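You operate a simulated robot arm through the tools that you are given. There is no shell and no other tool.

Carry out the task below with a simulated robot arm. There is one attempt and no reset: what you move stays moved.

Task
Test the Lot 57 board for damp: over 15 % to Seconds, otherwise Dry.
Fine: switch the gauge on, push its holder in, draw it back, and switch it off.

It is judged by the outcome, as a careful person would: the job done as asked, and still so three seconds after it is handed in. It fails if anything else is knocked over, pushed out of place, dropped, spilled or broken.

Robot
A 6-joint arm with a two-finger gripper, fixed in place. Base frame: the origin is on the floor under the middle of its stand, x ahead of it, y to its left, z up; the work surface is at about z = 0.71. Readings come in m, degrees, newtons and seconds.
It reaches about 1.572 m from its shoulder. Its first joint turns from -166.0 to 166.0 degrees. Payload 2.45 kg.
Tool frame: the origin (TCP) lies between the finger pads and is the grasp point; the fingertips stand 0.02 m ahead of it; z points along the fingers, y is the line along which they close. The gripper opens to 0.14 m; its body begins 0.168 m behind the TCP.
Orientation is told as [roll, pitch, yaw] about the base's x, y, z axes, in that order, counted from this pose: with the fingers straight down and closing along the base's y, the tool's x points along the base's -x, its y along +y and its z along -z.

Tools
- The arm moves only by the tool move_arm. Its argument "series" is a list of rows, each a list of 7 numbers: the shift along the tool's x, y, z in m, then the turn, a rotation vector about the tool's x, y, z in degrees, then the opening, from 0 (shut) to 1 (fully open). In form: [[dx, dy, dz, wx, wy, wz, hand], ...]. A call has 1 to 20 rows; each row shifts and turns the commanded pose from where the row before left it, along the tool's axes as they then stand. A row lasts 0.2 s, in which the tool goes at most 0.05 m and 8.6 degrees; a call with a longer step from one row to the next is refused whole, and so is a gripper value outside its range. A pose out of reach is approached as far as the arm can. The call stops where the force on the tool passes 70 N (or 10 N more than at its start, if that is more) or the arm is blocked; 0.2 s more then pass. The fingers move at their own pace (about 0.045 m/s each) and stop on an object; they squeeze with about 34 N. The grip force told is the motor's: it shows also when the fingers shut on nothing. Time passes only in rows, and 0.2 s behind the last, so rows that do not move let the fingers close. The reply holds the time, the measured pose of the TCP, the force on the tool along the base axes, the opening and the grip force, in the units named above and with some noise, with the torque about the TCP (base axes, N m) and any sound that the robot's microphone picked up, and new pictures: "views" is both (left out), scene, wrist or none.
- Cameras (640 x 400 px; columns grow to the right, rows downward): "scene" is fixed at [0.2197, -0.5009, 1.4185]; the picture's right is [0.65, -0.76, 0.00], its down [-0.52, -0.45, -0.73] and it looks along [0.55, 0.48, -0.68] (base axes); focal length 321 px, centre (320, 200). "wrist" rides on the gripper at [0.078, 0.011, -0.209] in the tool frame; the picture's right is [-0.14, 0.99, 0.00], its down [-0.92, -0.13, -0.37] and it looks along [-0.36, -0.05, 0.93] (tool axes); focal length 280 px, centre (320, 200). There is no depth. A picture from a camera that has moved, and an enlarged one, comes with that camera's place and axes in the base frame and with its lens.
- close_up(camera, box): a new picture of the part [left, top, right, bottom] of that camera's present view, enlarged. No time passes.
- close_job(): hands the job in; it is judged then, once.

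Places have to be worked out from the pictures, the camera data and where the tool is seen. Open the gripper and draw the arm clear of the work before you hand the job in, unless the task says otherwise.

The tools are called after ">>>" as name(argument=value, ...) on one line, values as JSON. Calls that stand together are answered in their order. move_arm: Moves the arm, as the interface text tells. Its arguments: {"type":"object","properties":{"series":{"type":"array"},"views":{"type":"string","enum":["both","scene","wrist","none"]}},"required":["series"]} The other tools are called the same way: close_up (camera, box) takes an enlarged picture of a part of a camera's view; close_job () hands the job in.

At the start:

```text
time: 0.0
eef_pos: [0.6844, 0.1246, 1.0981]
ee_rot: [0.0, -0.1, 0.0]
ft_force: [0.1, -0.5, 0.4]
moment: [0.0, 0.02, 0.03]
width: 0.1401
grip_force: 0.1
```

scene: 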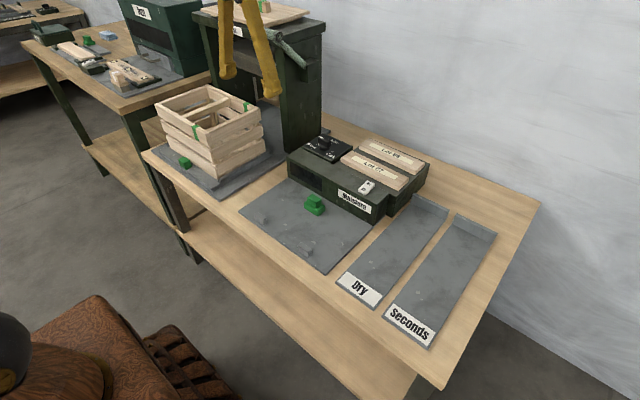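
wrist: 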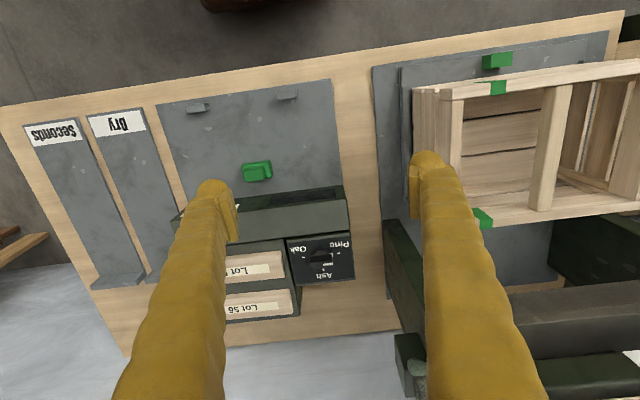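

I'll look closer at the workbench before moving: the gauge, boards, and labels.

>>> close_up(camera="scene", box=[230, 110, 450, 280])

>>> close_up(camera="wrist", box=[140, 70, 370, 330])

>>> close_up(camera="scene", box=[0, 0, 340, 210])

```text
2.35 times, centred on (340, 195) of scene
camera zoom: at [0.2197, -0.5009, 1.4185], right [0.65, -0.76, 0.0], down [-0.52, -0.45, -0.73], along [0.55, 0.48, -0.68], focal length 756 px, centre (273, 212)
```

zoom: 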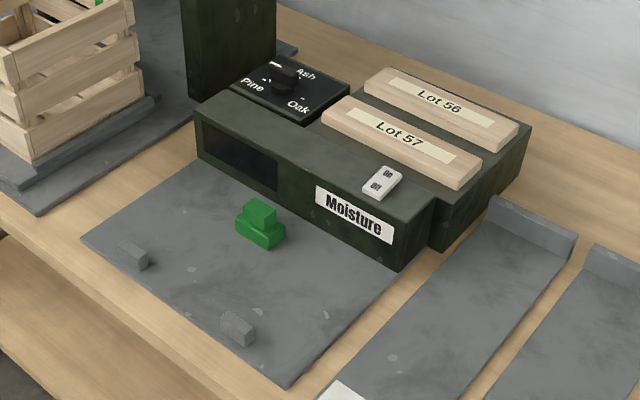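

```text
1.54 times, centred on (255, 200) of wrist
camera zoom: at [0.6053, 0.1346, 1.3073], right [0.14, 0.99, 0.0], down [0.92, -0.13, 0.37], along [0.37, -0.05, -0.93], focal length 431 px, centre (420, 200)
```

zoom: 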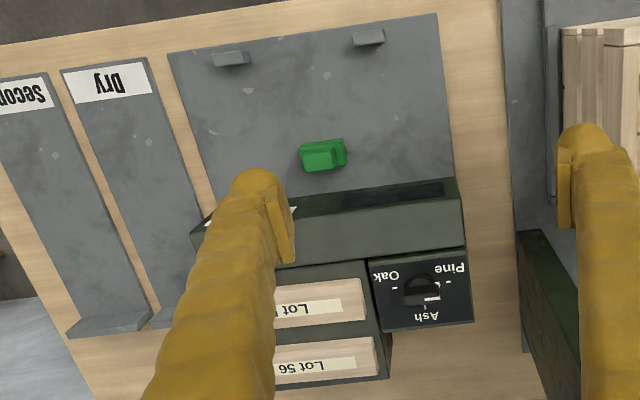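

```text
1.88 times, centred on (170, 105) of scene
camera zoom: at [0.2197, -0.5009, 1.4185], right [0.65, -0.76, 0.0], down [-0.52, -0.45, -0.73], along [0.55, 0.48, -0.68], focal length 605 px, centre (602, 379)
```

zoom: 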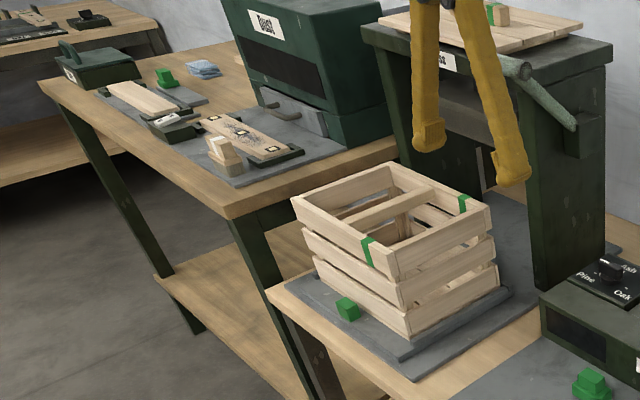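

The gauge sits ahead with its rocker, species dial, a green-knobbed holder area and the Lot 57/56 boards on a rack. I'll move the arm over to see it between the fingers.

>>> move_arm(series=[[0.02, -0.035, 0, 0, 0, 0, 1], [0.02, -0.035, 0, 0, 0, 0, 1], [0.02, -0.035, 0, 0, 0, 0, 1], [0.02, -0.035, 0, 0, 0, 0, 1], [0.0, -0.035, 0, 0, 0, 0, 1], [0, 0, 0, 0, 0, 0, 1]])

```text
time: 1.4
eef_pos: [0.6086, -0.0544, 1.0971]
ee_rot: [0.0, -0.1, 0.0]
ft_force: [0.4, 0.0, -0.1]
moment: [-0.01, 0.0, -0.01]
width: 0.1399
grip_force: 0.1
camera wrist: at [0.5287, -0.0435, 1.3073], right [0.14, 0.99, 0.0], down [0.92, -0.13, 0.37], along [0.37, -0.05, -0.93], focal length 280 px, centre (320, 200)
```

scene: 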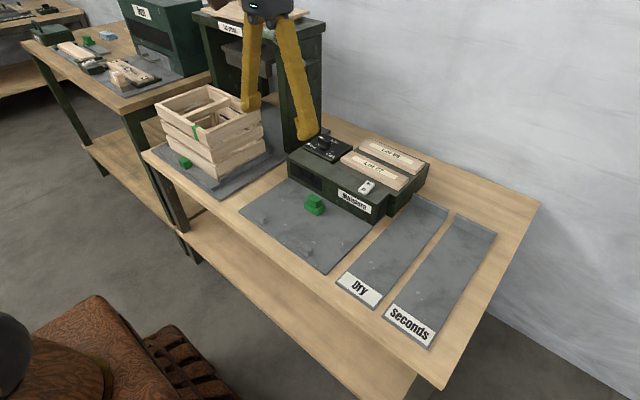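
wrist: 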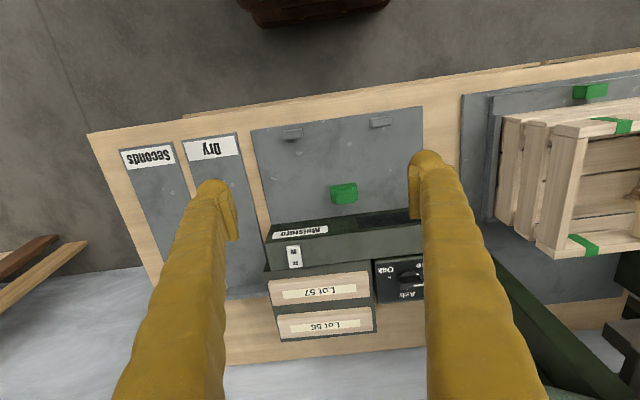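

>>> close_up(camera="wrist", box=[230, 90, 430, 215])

>>> close_up(camera="wrist", box=[250, 210, 440, 345])

>>> close_up(camera="scene", box=[285, 120, 435, 215])

```text
3.20 times, centred on (330, 152) of wrist
camera zoom: at [0.5287, -0.0435, 1.3073], right [0.14, 0.99, 0.0], down [0.92, -0.13, 0.37], along [0.37, -0.05, -0.93], focal length 897 px, centre (288, 352)
```

zoom: 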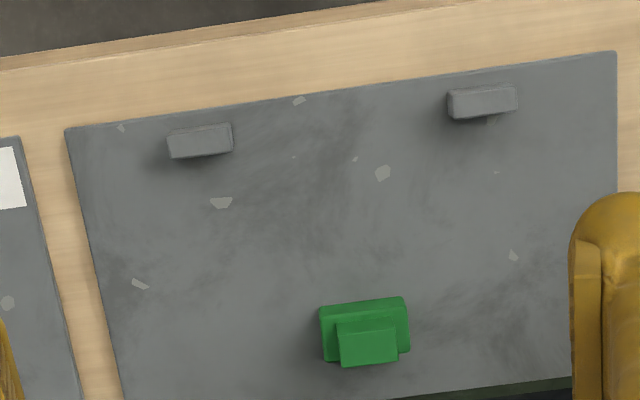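

```text
2.96 times, centred on (345, 278) of wrist
camera zoom: at [0.5287, -0.0435, 1.3073], right [0.14, 0.99, 0.0], down [0.92, -0.13, 0.37], along [0.37, -0.05, -0.93], focal length 831 px, centre (246, -30)
```

zoom: 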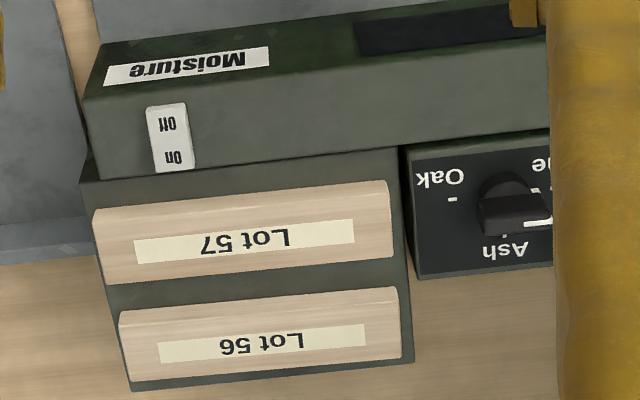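

```text
4.21 times, centred on (360, 168) of scene
camera zoom: at [0.2197, -0.5009, 1.4185], right [0.65, -0.76, 0.0], down [-0.52, -0.45, -0.73], along [0.55, 0.48, -0.68], focal length 1353 px, centre (152, 337)
```

zoom: 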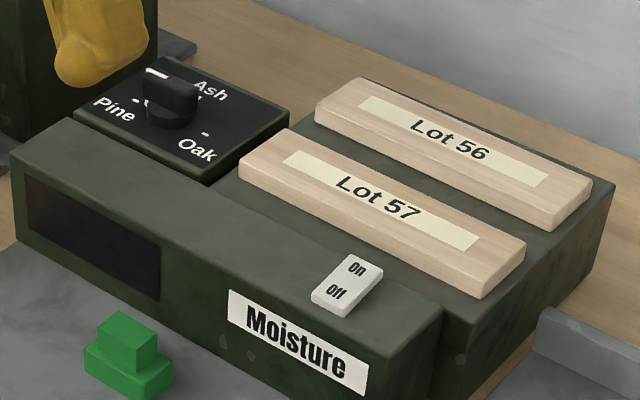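

The dial's pointer and the knob details need a nearer look, and I want to check for any species marking on the board. I'll move the arm closer above the gauge.

>>> move_arm(series=[[-0.03, 0.014, 0.015, 0, 0, 0, 1], [-0.03, 0.014, 0.015, 0, 0, 0, 1], [-0.03, 0.014, 0.015, 0, 0, 0, 1], [-0.03, 0.014, 0.015, 0, 0, 0, 1], [-0.03, 0.014, 0.015, 0, 0, 0, 1], [-0.03, 0.014, 0.015, 0, 0, 0, 1], [0, 0, 0, 0, 0, 0, 1]])

>>> close_up(camera="wrist", box=[230, 100, 430, 225])

>>> close_up(camera="wrist", box=[200, 200, 440, 350])

```text
time: 3.0
eef_pos: [0.7878, 0.0336, 1.0083]
ee_rot: [0.0, 0.0, 0.0]
ft_force: [-0.3, 0.5, 0.3]
moment: [0.01, 0.01, 0.0]
width: 0.1399
grip_force: 0.0
camera wrist: at [0.7082, 0.0436, 1.2174], right [0.14, 0.99, 0.0], down [0.92, -0.13, 0.37], along [0.37, -0.05, -0.93], focal length 280 px, centre (320, 200)
```

scene: 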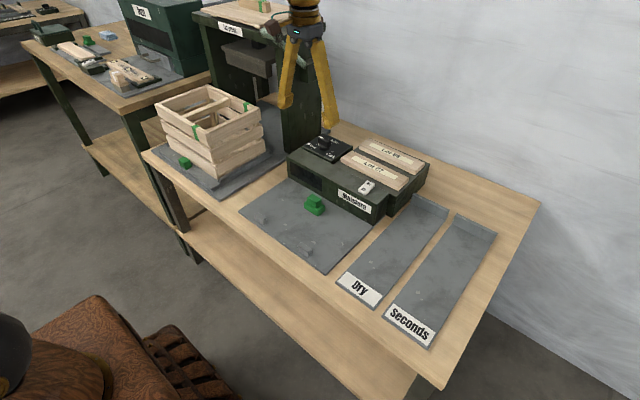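
wrist: 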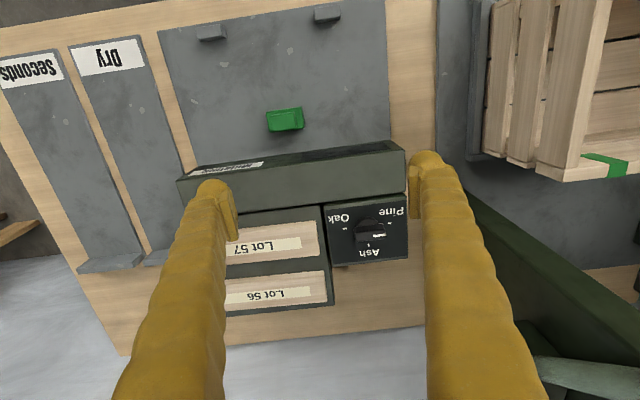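

```text
3.20 times, centred on (330, 162) of wrist
camera zoom: at [0.7082, 0.0436, 1.2174], right [0.14, 0.99, 0.0], down [0.92, -0.13, 0.37], along [0.37, -0.05, -0.93], focal length 897 px, centre (288, 320)
```

zoom: 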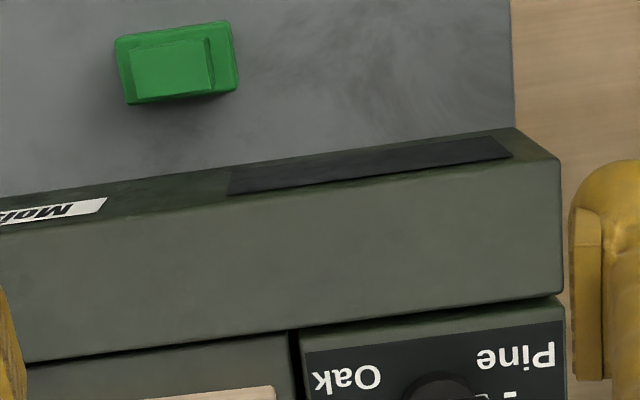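

```text
2.67 times, centred on (320, 275) of wrist
camera zoom: at [0.7082, 0.0436, 1.2174], right [0.14, 0.99, 0.0], down [0.92, -0.13, 0.37], along [0.37, -0.05, -0.93], focal length 748 px, centre (320, 0)
```

zoom: 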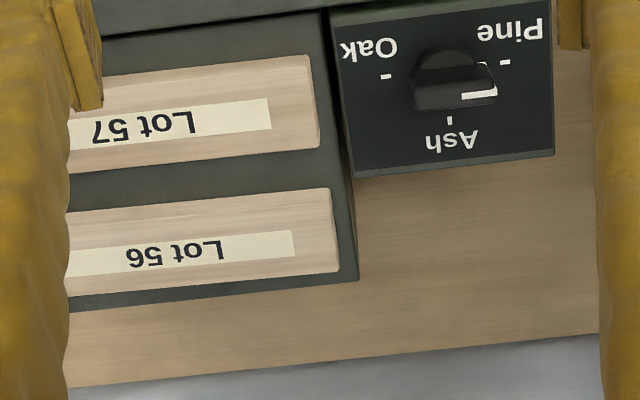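

The dial bar points along the Oak–Pine line toward Pine. I'll check other corners of the scene for hints before touching anything.

>>> close_up(camera="scene", box=[20, 0, 220, 100])

>>> close_up(camera="scene", box=[230, 160, 400, 280])

>>> close_up(camera="wrist", box=[140, 0, 400, 160])

>>> close_up(camera="scene", box=[180, 0, 340, 100])

```text
3.20 times, centred on (120, 50) of scene
camera zoom: at [0.2197, -0.5009, 1.4185], right [0.65, -0.76, 0.0], down [-0.52, -0.45, -0.73], along [0.55, 0.48, -0.68], focal length 1028 px, centre (960, 680)
```

zoom: 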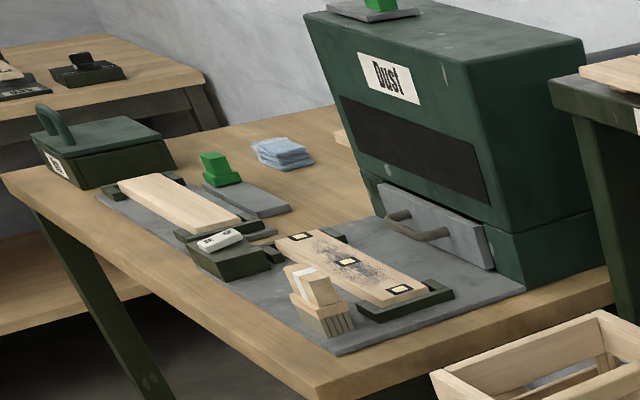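

```text
3.33 times, centred on (315, 220) of scene
camera zoom: at [0.2197, -0.5009, 1.4185], right [0.65, -0.76, 0.0], down [-0.52, -0.45, -0.73], along [0.55, 0.48, -0.68], focal length 1071 px, centre (337, 133)
```

zoom: 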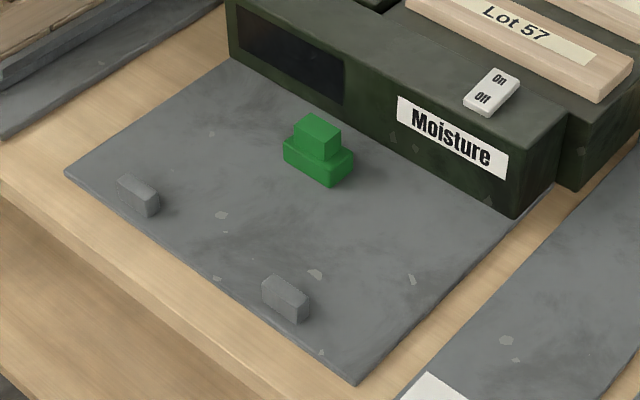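

```text
2.46 times, centred on (270, 80) of wrist
camera zoom: at [0.7082, 0.0436, 1.2174], right [0.14, 0.99, 0.0], down [0.92, -0.13, 0.37], along [0.37, -0.05, -0.93], focal length 690 px, centre (443, 495)
```

zoom: 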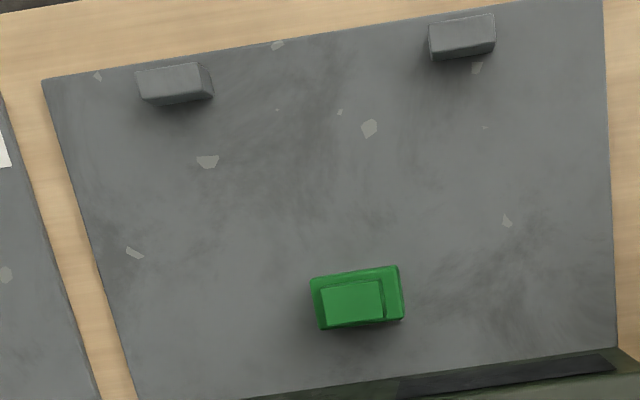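

```text
4.00 times, centred on (260, 50) of scene
camera zoom: at [0.2197, -0.5009, 1.4185], right [0.65, -0.76, 0.0], down [-0.52, -0.45, -0.73], along [0.55, 0.48, -0.68], focal length 1285 px, centre (560, 800)
```

zoom: 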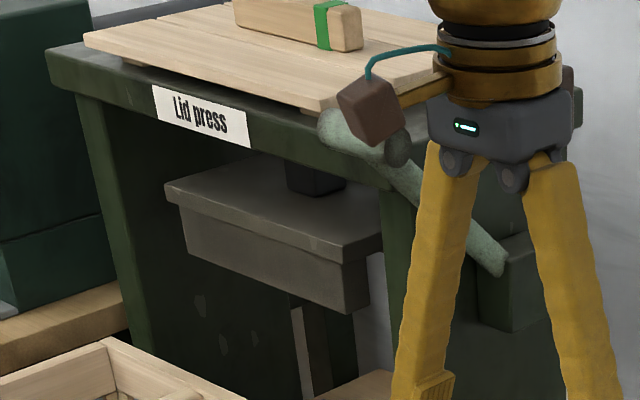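

The layout reads as: the board lies across against the two grey lugs (x≈0.62), and the green holder slides toward it. Lot 57's top is near z≈0.80 at about (0.94, −0.10). I'll turn the gripper 90° and go above the board to look closely.

>>> move_arm(series=[[0, 0, 0, 0, 0, -8.182, 1], [0, 0, 0, 0, 0, -8.182, 1], [0, 0, 0, 0, 0, -8.182, 1], [0, 0, 0, 0, 0, -8.182, 1], [0, 0, 0, 0, 0, -8.182, 1], [0, 0, 0, 0, 0, -8.182, 1], [0, 0, 0, 0, 0, -8.182, 1], [0, 0, 0, 0, 0, -8.182, 1], [0, 0, 0, 0, 0, -8.182, 1], [0, 0, 0, 0, 0, -8.182, 1], [0, 0, 0, 0, 0, -8.18, 1], [0.0268, -0.0304, 0.0056, 0, 0, 0, 1], [0.0268, -0.0304, 0.0056, 0, 0, 0, 1], [0.0268, -0.0304, 0.0056, 0, 0, 0, 1], [0.0268, -0.0304, 0.0056, 0, 0, 0, 1], [0.0268, -0.0304, 0.0056, 0, 0, 0, 1], [0, 0, 0, 0, 0, 0, 1]])

```text
time: 6.6
eef_pos: [0.9366, -0.1038, 0.9793]
ee_rot: [-0.1, 0.0, 90.0]
ft_force: [0.1, 0.2, 0.9]
moment: [-0.01, 0.04, 0.01]
width: 0.14
grip_force: 0.0
camera wrist: at [0.9237, -0.1815, 1.1892], right [-0.99, 0.14, 0.0], down [0.13, 0.92, 0.37], along [0.05, 0.37, -0.93], focal length 280 px, centre (320, 200)
```

scene: 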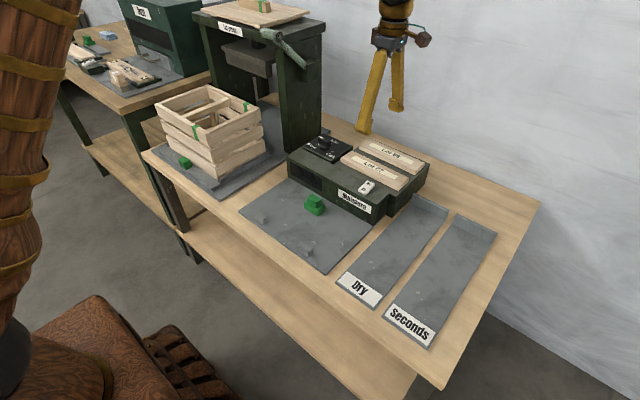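
wrist: 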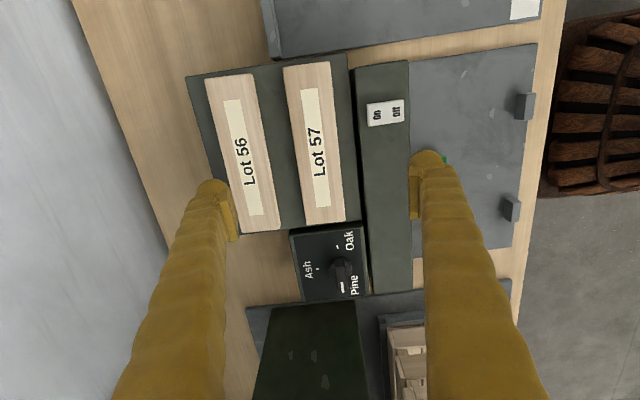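

>>> close_up(camera="wrist", box=[190, 45, 430, 195])

>>> close_up(camera="wrist", box=[200, 160, 440, 310])

```text
2.67 times, centred on (310, 120) of wrist
camera zoom: at [0.9237, -0.1815, 1.1892], right [-0.99, 0.14, 0.0], down [0.13, 0.92, 0.37], along [0.05, 0.37, -0.93], focal length 748 px, centre (347, 413)
```

zoom: 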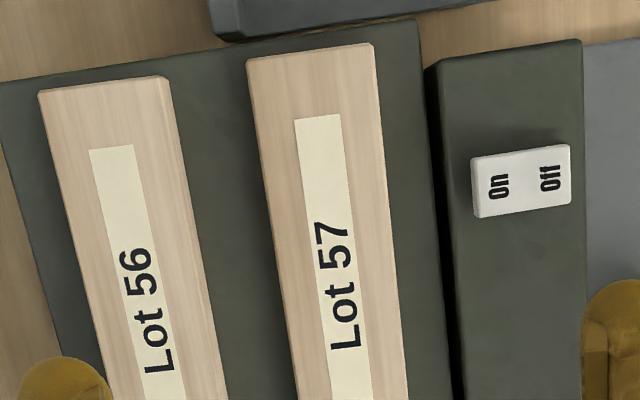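

```text
2.67 times, centred on (320, 235) of wrist
camera zoom: at [0.9237, -0.1815, 1.1892], right [-0.99, 0.14, 0.0], down [0.13, 0.92, 0.37], along [0.05, 0.37, -0.93], focal length 748 px, centre (320, 107)
```

zoom: 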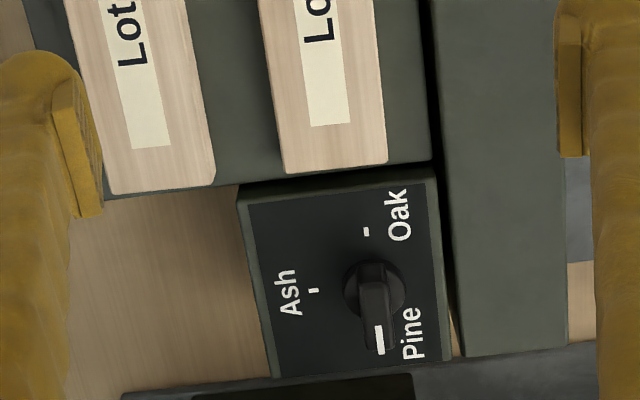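

Board Lot 57 spans about x 0.909–0.968, y −0.21–0.01, with a channel of ~0.03 m to the raised front part. I need the fingertip thickness, so I'll zoom on the fingers.

>>> close_up(camera="scene", box=[340, 20, 440, 140])

>>> close_up(camera="wrist", box=[380, 130, 500, 240])

```text
3.33 times, centred on (390, 80) of scene
camera zoom: at [0.2197, -0.5009, 1.4185], right [0.65, -0.76, 0.0], down [-0.52, -0.45, -0.73], along [0.55, 0.48, -0.68], focal length 1071 px, centre (87, 600)
```

zoom: 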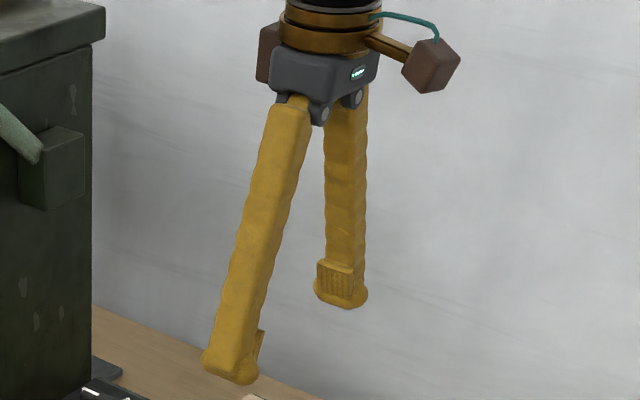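

```text
3.64 times, centred on (440, 185) of wrist
camera zoom: at [0.9237, -0.1815, 1.1892], right [-0.99, 0.14, 0.0], down [0.13, 0.92, 0.37], along [0.05, 0.37, -0.93], focal length 1020 px, centre (-116, 254)
```

zoom: 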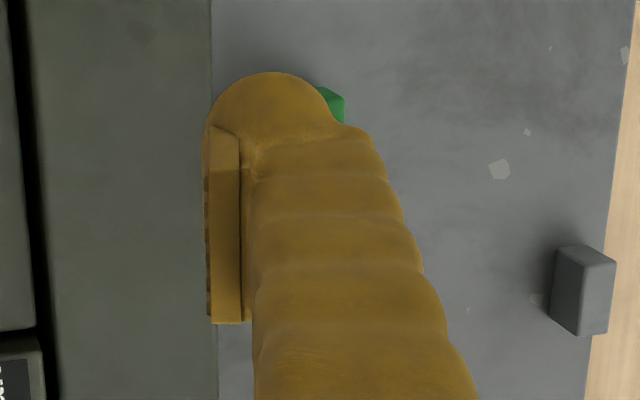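

Fingertips are ~0.03 m thick, so clearances matter. I'll zoom more tightly to pin heights of the board top versus the front housing.

>>> close_up(camera="scene", box=[360, 160, 420, 200])

>>> close_up(camera="scene", box=[320, 130, 380, 170])

>>> close_up(camera="wrist", box=[270, 40, 420, 140])

```text
10.00 times, centred on (390, 180) of scene
camera zoom: at [0.2197, -0.5009, 1.4185], right [0.65, -0.76, 0.0], down [-0.52, -0.45, -0.73], along [0.55, 0.48, -0.68], focal length 3213 px, centre (-380, 400)
```

zoom: 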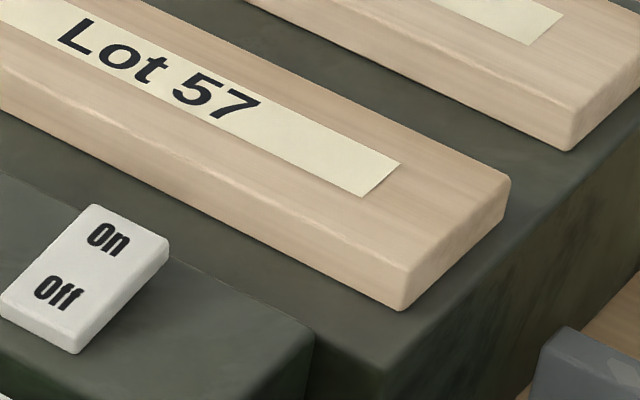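

```text
10.00 times, centred on (350, 150) of scene
camera zoom: at [0.2197, -0.5009, 1.4185], right [0.65, -0.76, 0.0], down [-0.52, -0.45, -0.73], along [0.55, 0.48, -0.68], focal length 3213 px, centre (20, 700)
```

zoom: 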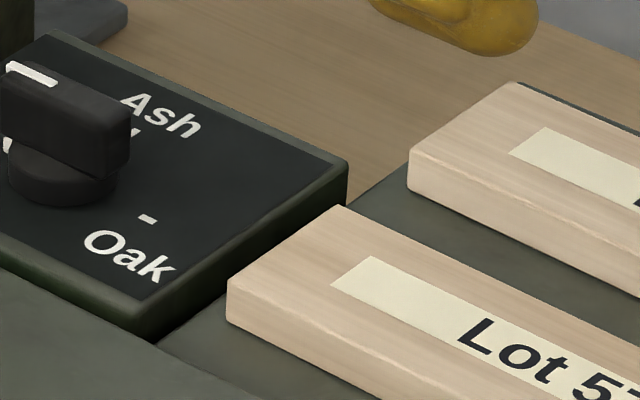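

```text
4.00 times, centred on (345, 90) of wrist
camera zoom: at [0.9237, -0.1815, 1.1892], right [-0.99, 0.14, 0.0], down [0.13, 0.92, 0.37], along [0.05, 0.37, -0.93], focal length 1122 px, centre (220, 640)
```

zoom: 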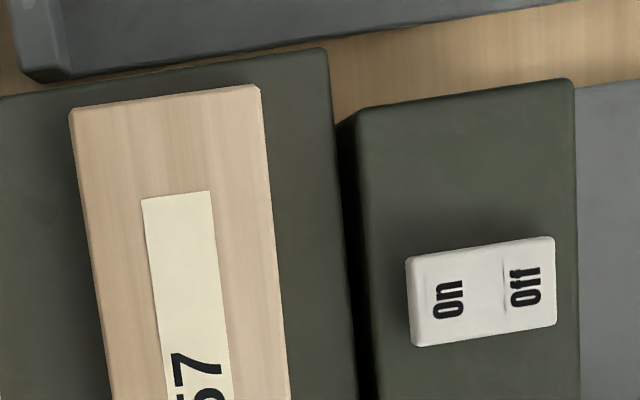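

Board top is about z≈0.804, front housing top ≈0.794, platform ≈0.785. I'll narrow the opening to 0.07 m and descend to 0.86 to check the alignment over the board.

>>> move_arm(series=[[0, 0, 0.03, 0, 0, 0, 0.5], [-0.002, 0, 0.03, 0, 0, 0, 0.5], [0, 0, 0.03, 0, 0, 0, 0.5], [0, 0, 0.029, 0, 0, 0, 0.5], [0, 0, 0, 0, 0, 0, 0.5], [0, 0, 0, 0, 0, 0, 0.5]])

>>> close_up(camera="wrist", box=[220, 40, 420, 240])

>>> close_up(camera="scene", box=[330, 100, 450, 210])

```text
time: 8.0
eef_pos: [0.937, -0.0976, 0.8628]
ee_rot: [-0.1, 0.1, 89.9]
ft_force: [0.0, 0.1, -0.2]
moment: [-0.02, -0.04, -0.03]
width: 0.07
grip_force: 0.1
camera wrist: at [0.9246, -0.1764, 1.0722], right [-0.99, 0.14, 0.0], down [0.13, 0.92, 0.37], along [0.05, 0.37, -0.93], focal length 280 px, centre (320, 200)
```

scene: 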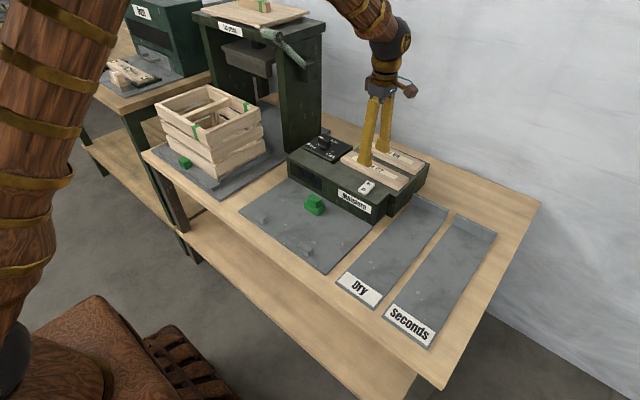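
wrist: 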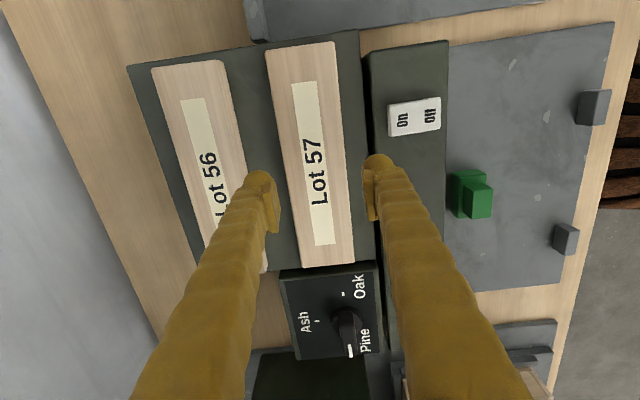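

```text
2.00 times, centred on (320, 140) of wrist
camera zoom: at [0.9246, -0.1764, 1.0722], right [-0.99, 0.14, 0.0], down [0.13, 0.92, 0.37], along [0.05, 0.37, -0.93], focal length 561 px, centre (320, 320)
```

zoom: 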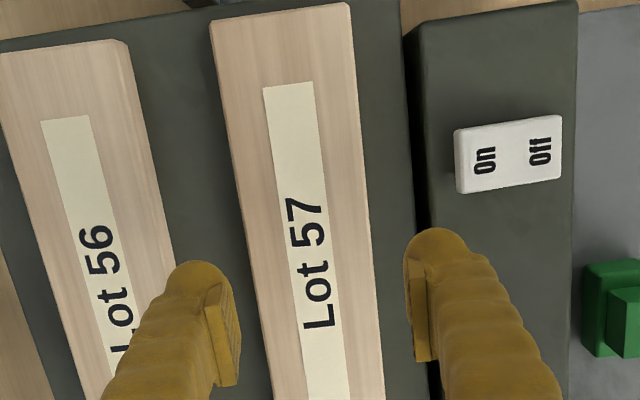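

```text
3.64 times, centred on (390, 155) of scene
camera zoom: at [0.2197, -0.5009, 1.4185], right [0.65, -0.76, 0.0], down [-0.52, -0.45, -0.73], along [0.55, 0.48, -0.68], focal length 1168 px, centre (66, 364)
```

zoom: 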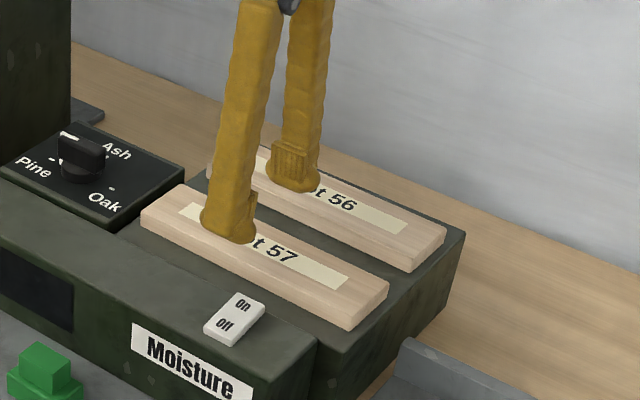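

Fingers straddle Lot 57 with roughly even margins. I'll descend to TCP z≈0.818 (tips ≈0.798), watching the force.

>>> move_arm(series=[[0, 0, 0.012, 0, 0, 0, 0.5], [0, 0, 0.012, 0, 0, 0, 0.5], [0, 0, 0.01, 0, 0, 0, 0.5], [0, 0, 0.01, 0, 0, 0, 0.5], [0, 0, 0, 0, 0, 0, 0.5]])

>>> close_up(camera="wrist", box=[220, 40, 420, 240])

>>> close_up(camera="scene", box=[330, 130, 420, 200])

```text
time: 9.2
eef_pos: [0.9382, -0.0969, 0.8178]
ee_rot: [-0.1, 0.1, 90.0]
ft_force: [0.9, -0.3, -0.1]
moment: [-0.02, 0.01, 0.0]
width: 0.0703
grip_force: 0.1
camera wrist: at [0.9251, -0.1778, 1.027], right [-0.99, 0.14, 0.0], down [0.13, 0.92, 0.37], along [0.05, 0.37, -0.93], focal length 280 px, centre (320, 200)
```

scene: 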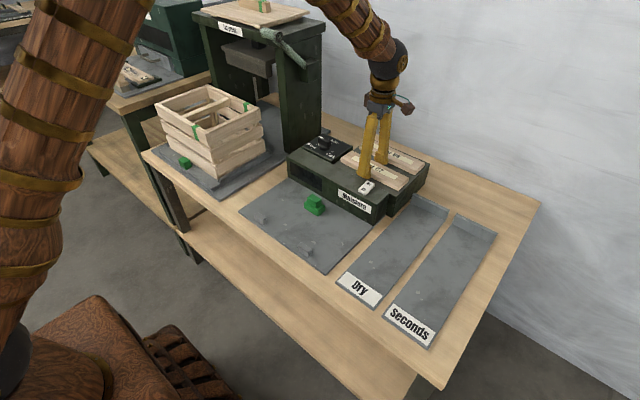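
wrist: 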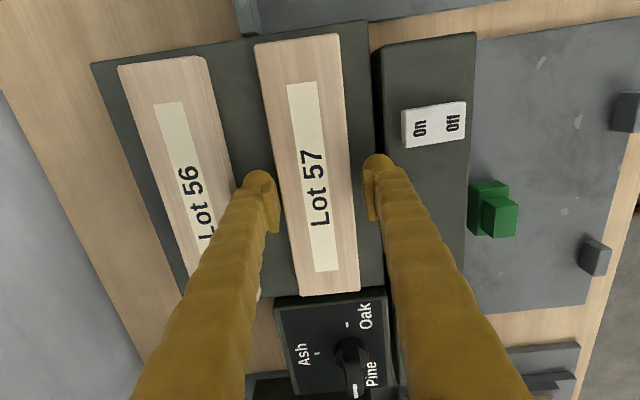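

```text
2.00 times, centred on (320, 140) of wrist
camera zoom: at [0.9251, -0.1778, 1.027], right [-0.99, 0.14, 0.0], down [0.13, 0.92, 0.37], along [0.05, 0.37, -0.93], focal length 561 px, centre (320, 320)
```

zoom: 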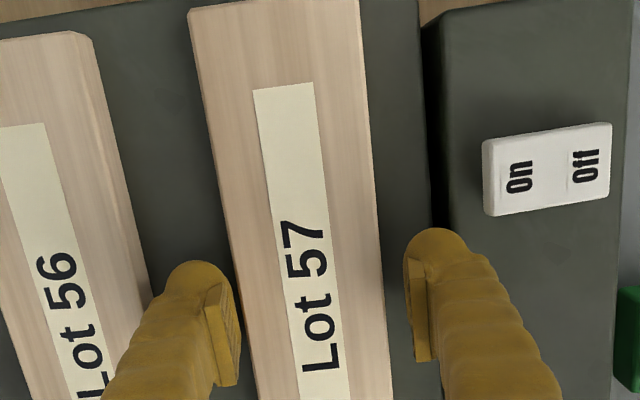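

```text
5.71 times, centred on (375, 165) of scene
camera zoom: at [0.2197, -0.5009, 1.4185], right [0.65, -0.76, 0.0], down [-0.52, -0.45, -0.73], along [0.55, 0.48, -0.68], focal length 1836 px, centre (6, 400)
```

zoom: 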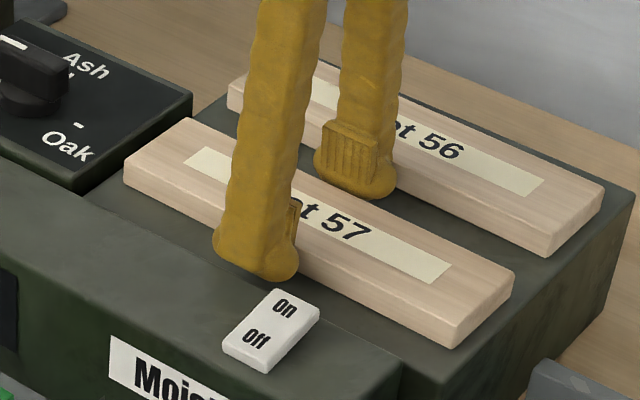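

No contact at tips ≈0.798; the fingers are just overlapping the board edges. I'll close gently to centre on the board and read its width.

>>> move_arm(series=[[0, 0, 0, 0, 0, 0, 0.4], [0, 0, 0, 0, 0, 0, 0.4], [0, 0, 0, 0, 0, 0, 0.4]], views="wrist")

>>> close_up(camera="wrist", box=[220, 40, 420, 240])

```text
time: 10.0
eef_pos: [0.9375, -0.0983, 0.8177]
ee_rot: [0.0, 0.0, 89.9]
ft_force: [0.0, 0.4, 20.0]
moment: [-0.01, -0.11, -0.04]
width: 0.0568
grip_force: 0.3
camera wrist: at [0.9251, -0.1778, 1.0279], right [-0.99, 0.14, 0.0], down [0.13, 0.92, 0.37], along [0.05, 0.37, -0.93], focal length 280 px, centre (320, 200)
```

wrist: 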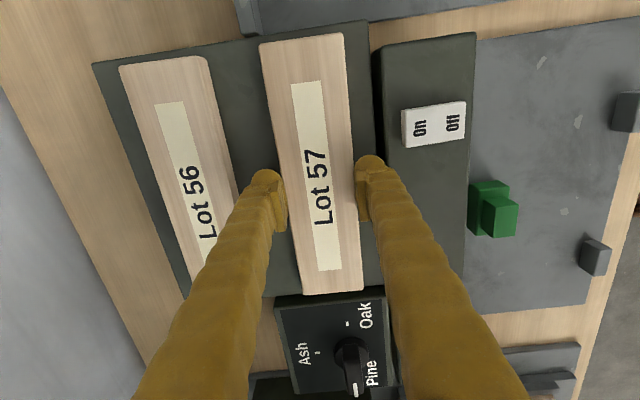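

```text
2.00 times, centred on (320, 140) of wrist
camera zoom: at [0.9251, -0.1778, 1.0279], right [-0.99, 0.14, 0.0], down [0.13, 0.92, 0.37], along [0.05, 0.37, -0.93], focal length 561 px, centre (320, 320)
```

zoom: 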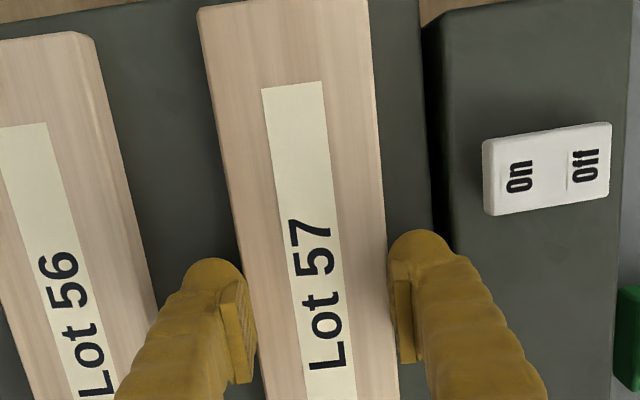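

The fingers rode on the board's bevelled top edges (20 N up) and shifted it ~3 mm toward −x, so I need to be deeper. I'll open slightly, nudge the board back +x with the near finger, then look.

>>> move_arm(series=[[0, 0, 0, 0, 0, 0, 0.471], [0, 0, 0, 0, 0, 0, 0.471], [0, -0.002, 0, 0, 0, 0, 0.471], [0, -0.002, 0, 0, 0, 0, 0.471], [0, -0.002, 0, 0, 0, 0, 0.471], [0, 0, 0, 0, 0, 0, 0.471]], views="wrist")

>>> close_up(camera="wrist", box=[220, 40, 420, 240])

>>> close_up(camera="scene", box=[330, 130, 420, 200])

```text
time: 11.4
eef_pos: [0.9437, -0.0976, 0.8177]
ee_rot: [0.0, 0.0, 89.9]
ft_force: [-0.7, 0.3, 1.1]
moment: [0.03, 0.02, 0.0]
width: 0.0665
grip_force: 0.6
camera wrist: at [0.9313, -0.1774, 1.0271], right [-0.99, 0.14, 0.0], down [0.13, 0.92, 0.37], along [0.05, 0.37, -0.93], focal length 280 px, centre (320, 200)
```

wrist: 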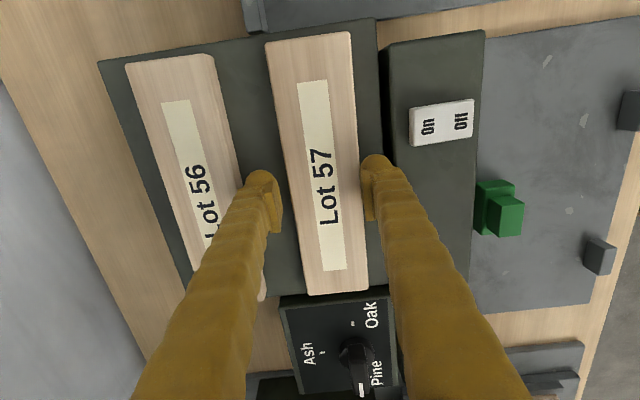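

```text
2.00 times, centred on (320, 140) of wrist
camera zoom: at [0.9313, -0.1774, 1.0271], right [-0.99, 0.14, 0.0], down [0.13, 0.92, 0.37], along [0.05, 0.37, -0.93], focal length 561 px, centre (320, 320)
```

zoom: 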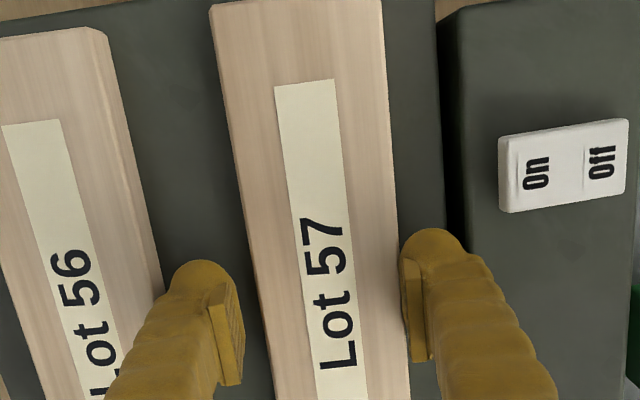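

```text
5.71 times, centred on (375, 165) of scene
camera zoom: at [0.2197, -0.5009, 1.4185], right [0.65, -0.76, 0.0], down [-0.52, -0.45, -0.73], along [0.55, 0.48, -0.68], focal length 1836 px, centre (6, 400)
```

zoom: 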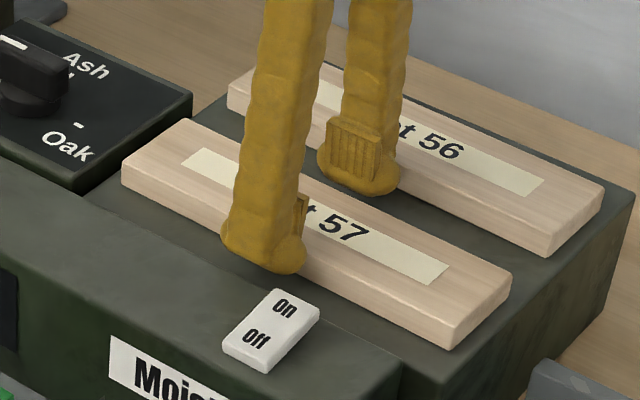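

The near finger now sits right over the channel; the far finger is close to Lot 56. I'll tighten slightly, shift 1.5 mm back, then descend in 2 mm steps.

>>> move_arm(series=[[0, 0.0015, 0, 0, 0, 0, 0.464], [0, 0, 0, 0, 0, 0, 0.464], [0, 0, 0.002, 0, 0, 0, 0.464], [0, 0, 0.002, 0, 0, 0, 0.464], [0, 0, 0.002, 0, 0, 0, 0.464], [0, 0, 0, 0, 0, 0, 0.464]], views="wrist")

>>> close_up(camera="wrist", box=[220, 40, 420, 240])

>>> close_up(camera="scene", box=[330, 130, 420, 200])

```text
time: 12.8
eef_pos: [0.9406, -0.0993, 0.8127]
ee_rot: [0.0, 0.2, 90.0]
ft_force: [-0.2, -0.6, -0.6]
moment: [0.03, 0.01, 0.0]
width: 0.0653
grip_force: 0.6
camera wrist: at [0.9297, -0.1773, 1.0215], right [-0.99, 0.14, 0.0], down [0.13, 0.92, 0.37], along [0.05, 0.37, -0.93], focal length 280 px, centre (320, 200)
```

wrist: 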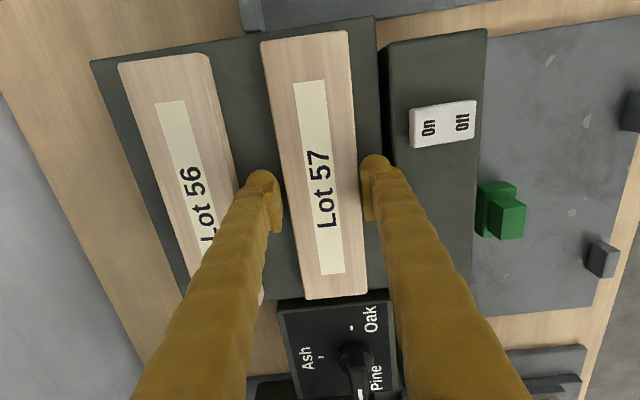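

```text
2.00 times, centred on (320, 140) of wrist
camera zoom: at [0.9297, -0.1773, 1.0215], right [-0.99, 0.14, 0.0], down [0.13, 0.92, 0.37], along [0.05, 0.37, -0.93], focal length 561 px, centre (320, 320)
```

zoom: 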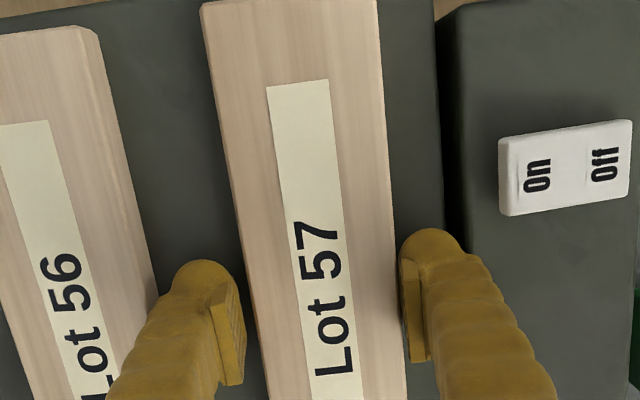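

```text
5.71 times, centred on (375, 165) of scene
camera zoom: at [0.2197, -0.5009, 1.4185], right [0.65, -0.76, 0.0], down [-0.52, -0.45, -0.73], along [0.55, 0.48, -0.68], focal length 1836 px, centre (6, 400)
```

zoom: 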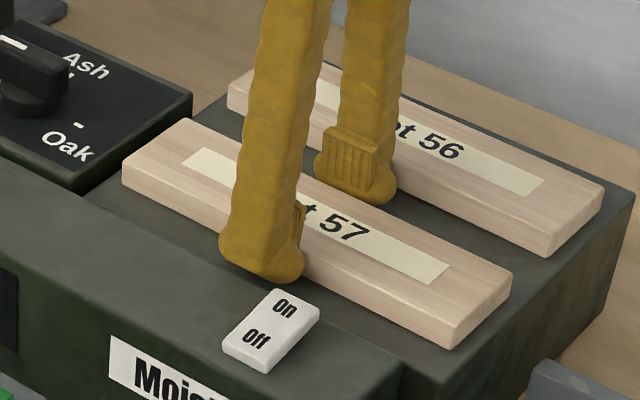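

No contact at tips ≈0.793 and clearances look fine. I'll descend 4 mm more.

>>> move_arm(series=[[0, 0, 0.002, 0, 0, 0, 0.464], [0, 0, 0.002, 0, 0, 0, 0.464], [0, 0, 0, 0, 0, 0, 0.464]], views="none")

```text
time: 13.6
eef_pos: [0.9422, -0.0981, 0.8097]
ee_rot: [-0.2, 0.1, 89.9]
ft_force: [0.7, -2.9, 20.8]
moment: [-0.05, 0.6, 0.12]
width: 0.0652
grip_force: 0.5
```

Contact at tips ≈0.789 (20 N up, mostly near finger), likely the platform. I'll back up 1.5 mm and close on the board.

>>> move_arm(series=[[0, 0, -0.0025, 0, 0, 0, 0.464], [0, 0, 0, 0, 0, 0, 0.464], [0, 0, 0, 0, 0, 0, 0.35], [0, 0, 0, 0, 0, 0, 0.35], [0, 0, 0, 0, 0, 0, 0.35]], views="wrist")

>>> close_up(camera="wrist", box=[220, 40, 420, 240])

>>> close_up(camera="scene", box=[330, 130, 420, 200])

```text
time: 14.8
eef_pos: [0.9409, -0.0979, 0.8089]
ee_rot: [-0.2, 0.0, 89.9]
ft_force: [1.0, 0.3, 0.3]
moment: [-0.01, 0.02, 0.0]
width: 0.0587
grip_force: 33.9
camera wrist: at [0.9295, -0.1772, 1.0193], right [-0.99, 0.14, 0.0], down [0.13, 0.92, 0.37], along [0.05, 0.37, -0.93], focal length 280 px, centre (320, 200)
```

wrist: 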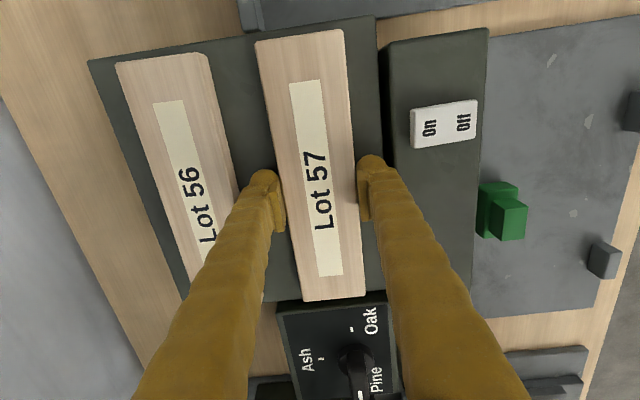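

```text
2.00 times, centred on (320, 140) of wrist
camera zoom: at [0.9295, -0.1772, 1.0193], right [-0.99, 0.14, 0.0], down [0.13, 0.92, 0.37], along [0.05, 0.37, -0.93], focal length 561 px, centre (320, 320)
```

zoom: 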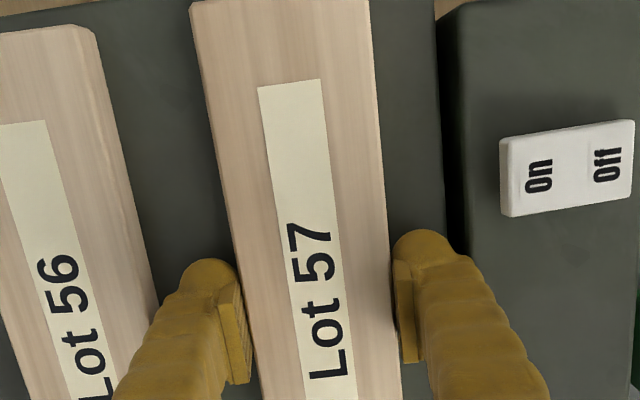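

```text
5.71 times, centred on (375, 165) of scene
camera zoom: at [0.2197, -0.5009, 1.4185], right [0.65, -0.76, 0.0], down [-0.52, -0.45, -0.73], along [0.55, 0.48, -0.68], focal length 1836 px, centre (6, 400)
```

zoom: 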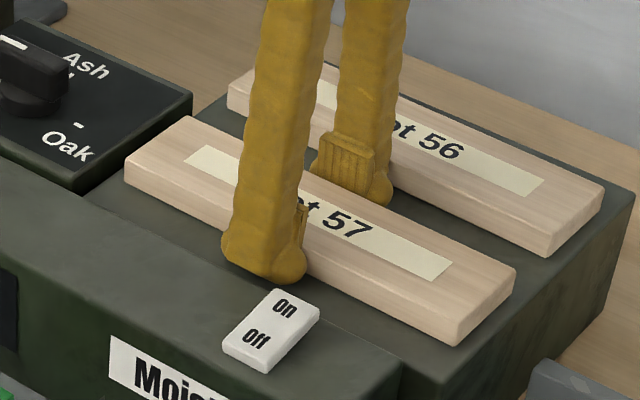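

Gripped: width 0.0587, 34 N. Now lift gently and check that the board comes along.

>>> move_arm(series=[[0, 0, -0.005, 0, 0, 0, 0.3], [0, 0, -0.01, 0, 0, 0, 0.3], [0, 0, -0.02, 0, 0, 0, 0.3], [0, 0, -0.025, 0, 0, 0, 0.3], [0, 0, 0, 0, 0, 0, 0.3]])

```text
time: 16.0
eef_pos: [0.9401, -0.0965, 0.8693]
ee_rot: [0.0, 0.0, 89.9]
ft_force: [0.8, 0.7, -1.7]
moment: [-0.03, 0.03, 0.01]
width: 0.0587
grip_force: 34.5
camera wrist: at [0.9285, -0.1758, 1.079], right [-0.99, 0.14, 0.0], down [0.13, 0.92, 0.37], along [0.05, 0.37, -0.93], focal length 280 px, centre (320, 200)
```

scene: 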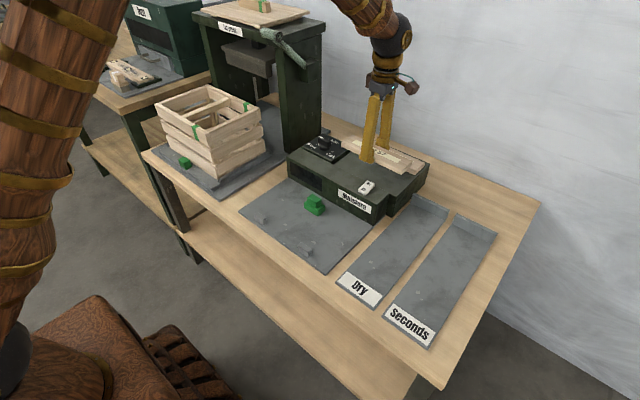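
wrist: 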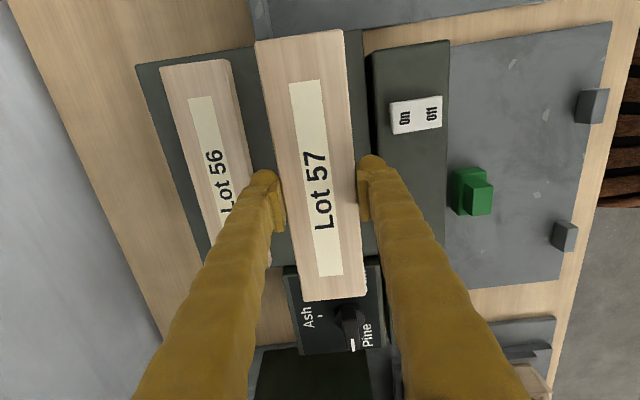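

Board is held level at 1.7 N. I'll raise a bit more and carry it over the holder area near (0.67, −0.02).

>>> move_arm(series=[[0, 0, -0.03, 0, 0, 0, 0.3], [0, 0.0386, 0, 0, 0, 0, 0.3], [0, 0.0386, 0, 0, 0, 0, 0.3], [-0.0153, 0.0386, 0, 0, 0, 0, 0.3], [-0.0153, 0.0386, 0, 0, 0, 0, 0.3], [-0.0153, 0.0386, 0, 0, 0, 0, 0.3], [-0.0153, 0.0386, 0, 0, 0, 0, 0.3], [-0.0153, 0.0384, 0, 0, 0, 0, 0.3], [0, 0, 0, 0, 0, 0, 0.3], [0, 0, 0, 0, 0, 0, 0.3]])

>>> close_up(camera="wrist", box=[160, 40, 480, 240])

>>> close_up(camera="scene", box=[230, 120, 390, 280])

```text
time: 18.2
eef_pos: [0.6683, -0.0224, 0.8999]
ee_rot: [-0.1, 0.0, 90.0]
ft_force: [-0.7, -0.2, -1.9]
moment: [-0.02, 0.02, 0.03]
width: 0.0588
grip_force: 34.3
camera wrist: at [0.6562, -0.1011, 1.1092], right [-0.99, 0.14, 0.0], down [0.13, 0.92, 0.37], along [0.05, 0.37, -0.93], focal length 280 px, centre (320, 200)
```

scene: 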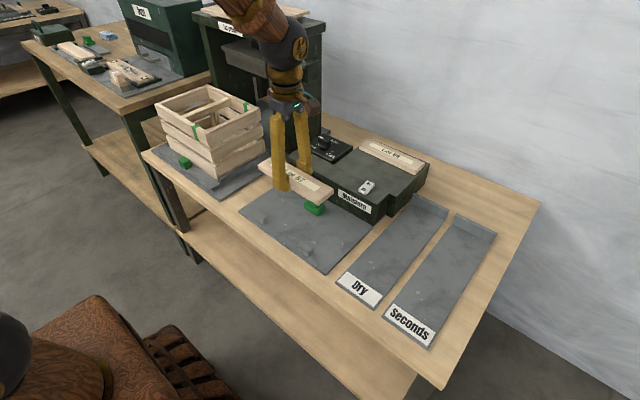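
wrist: 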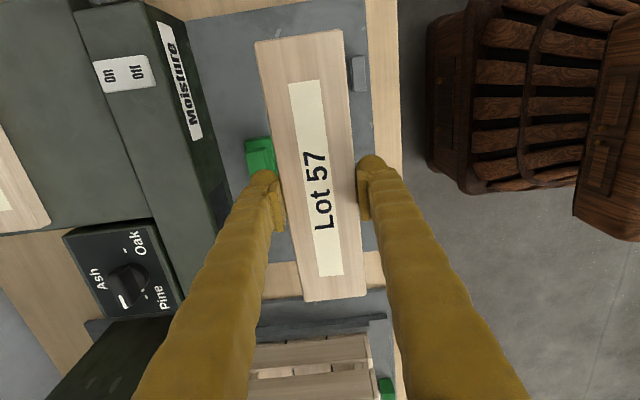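

```text
2.00 times, centred on (320, 140) of wrist
camera zoom: at [0.6562, -0.1011, 1.1092], right [-0.99, 0.14, 0.0], down [0.13, 0.92, 0.37], along [0.05, 0.37, -0.93], focal length 561 px, centre (320, 320)
```

zoom: 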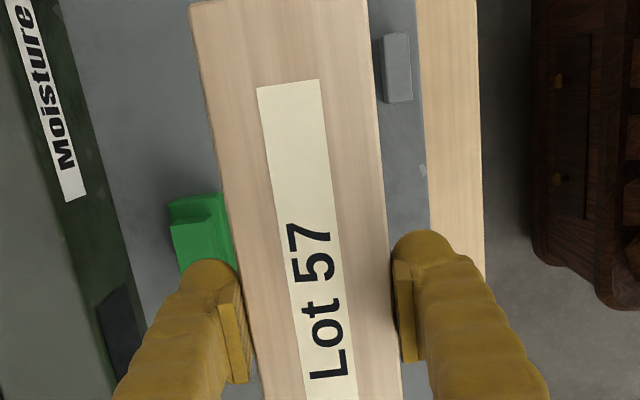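

```text
2.50 times, centred on (310, 200) of scene
camera zoom: at [0.2197, -0.5009, 1.4185], right [0.65, -0.76, 0.0], down [-0.52, -0.45, -0.73], along [0.55, 0.48, -0.68], focal length 803 px, centre (345, 200)
```

zoom: 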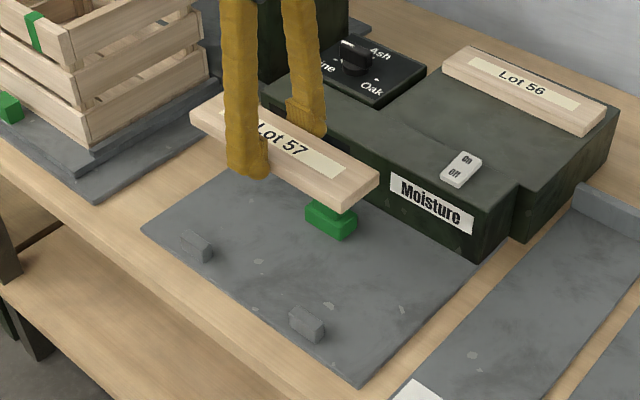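

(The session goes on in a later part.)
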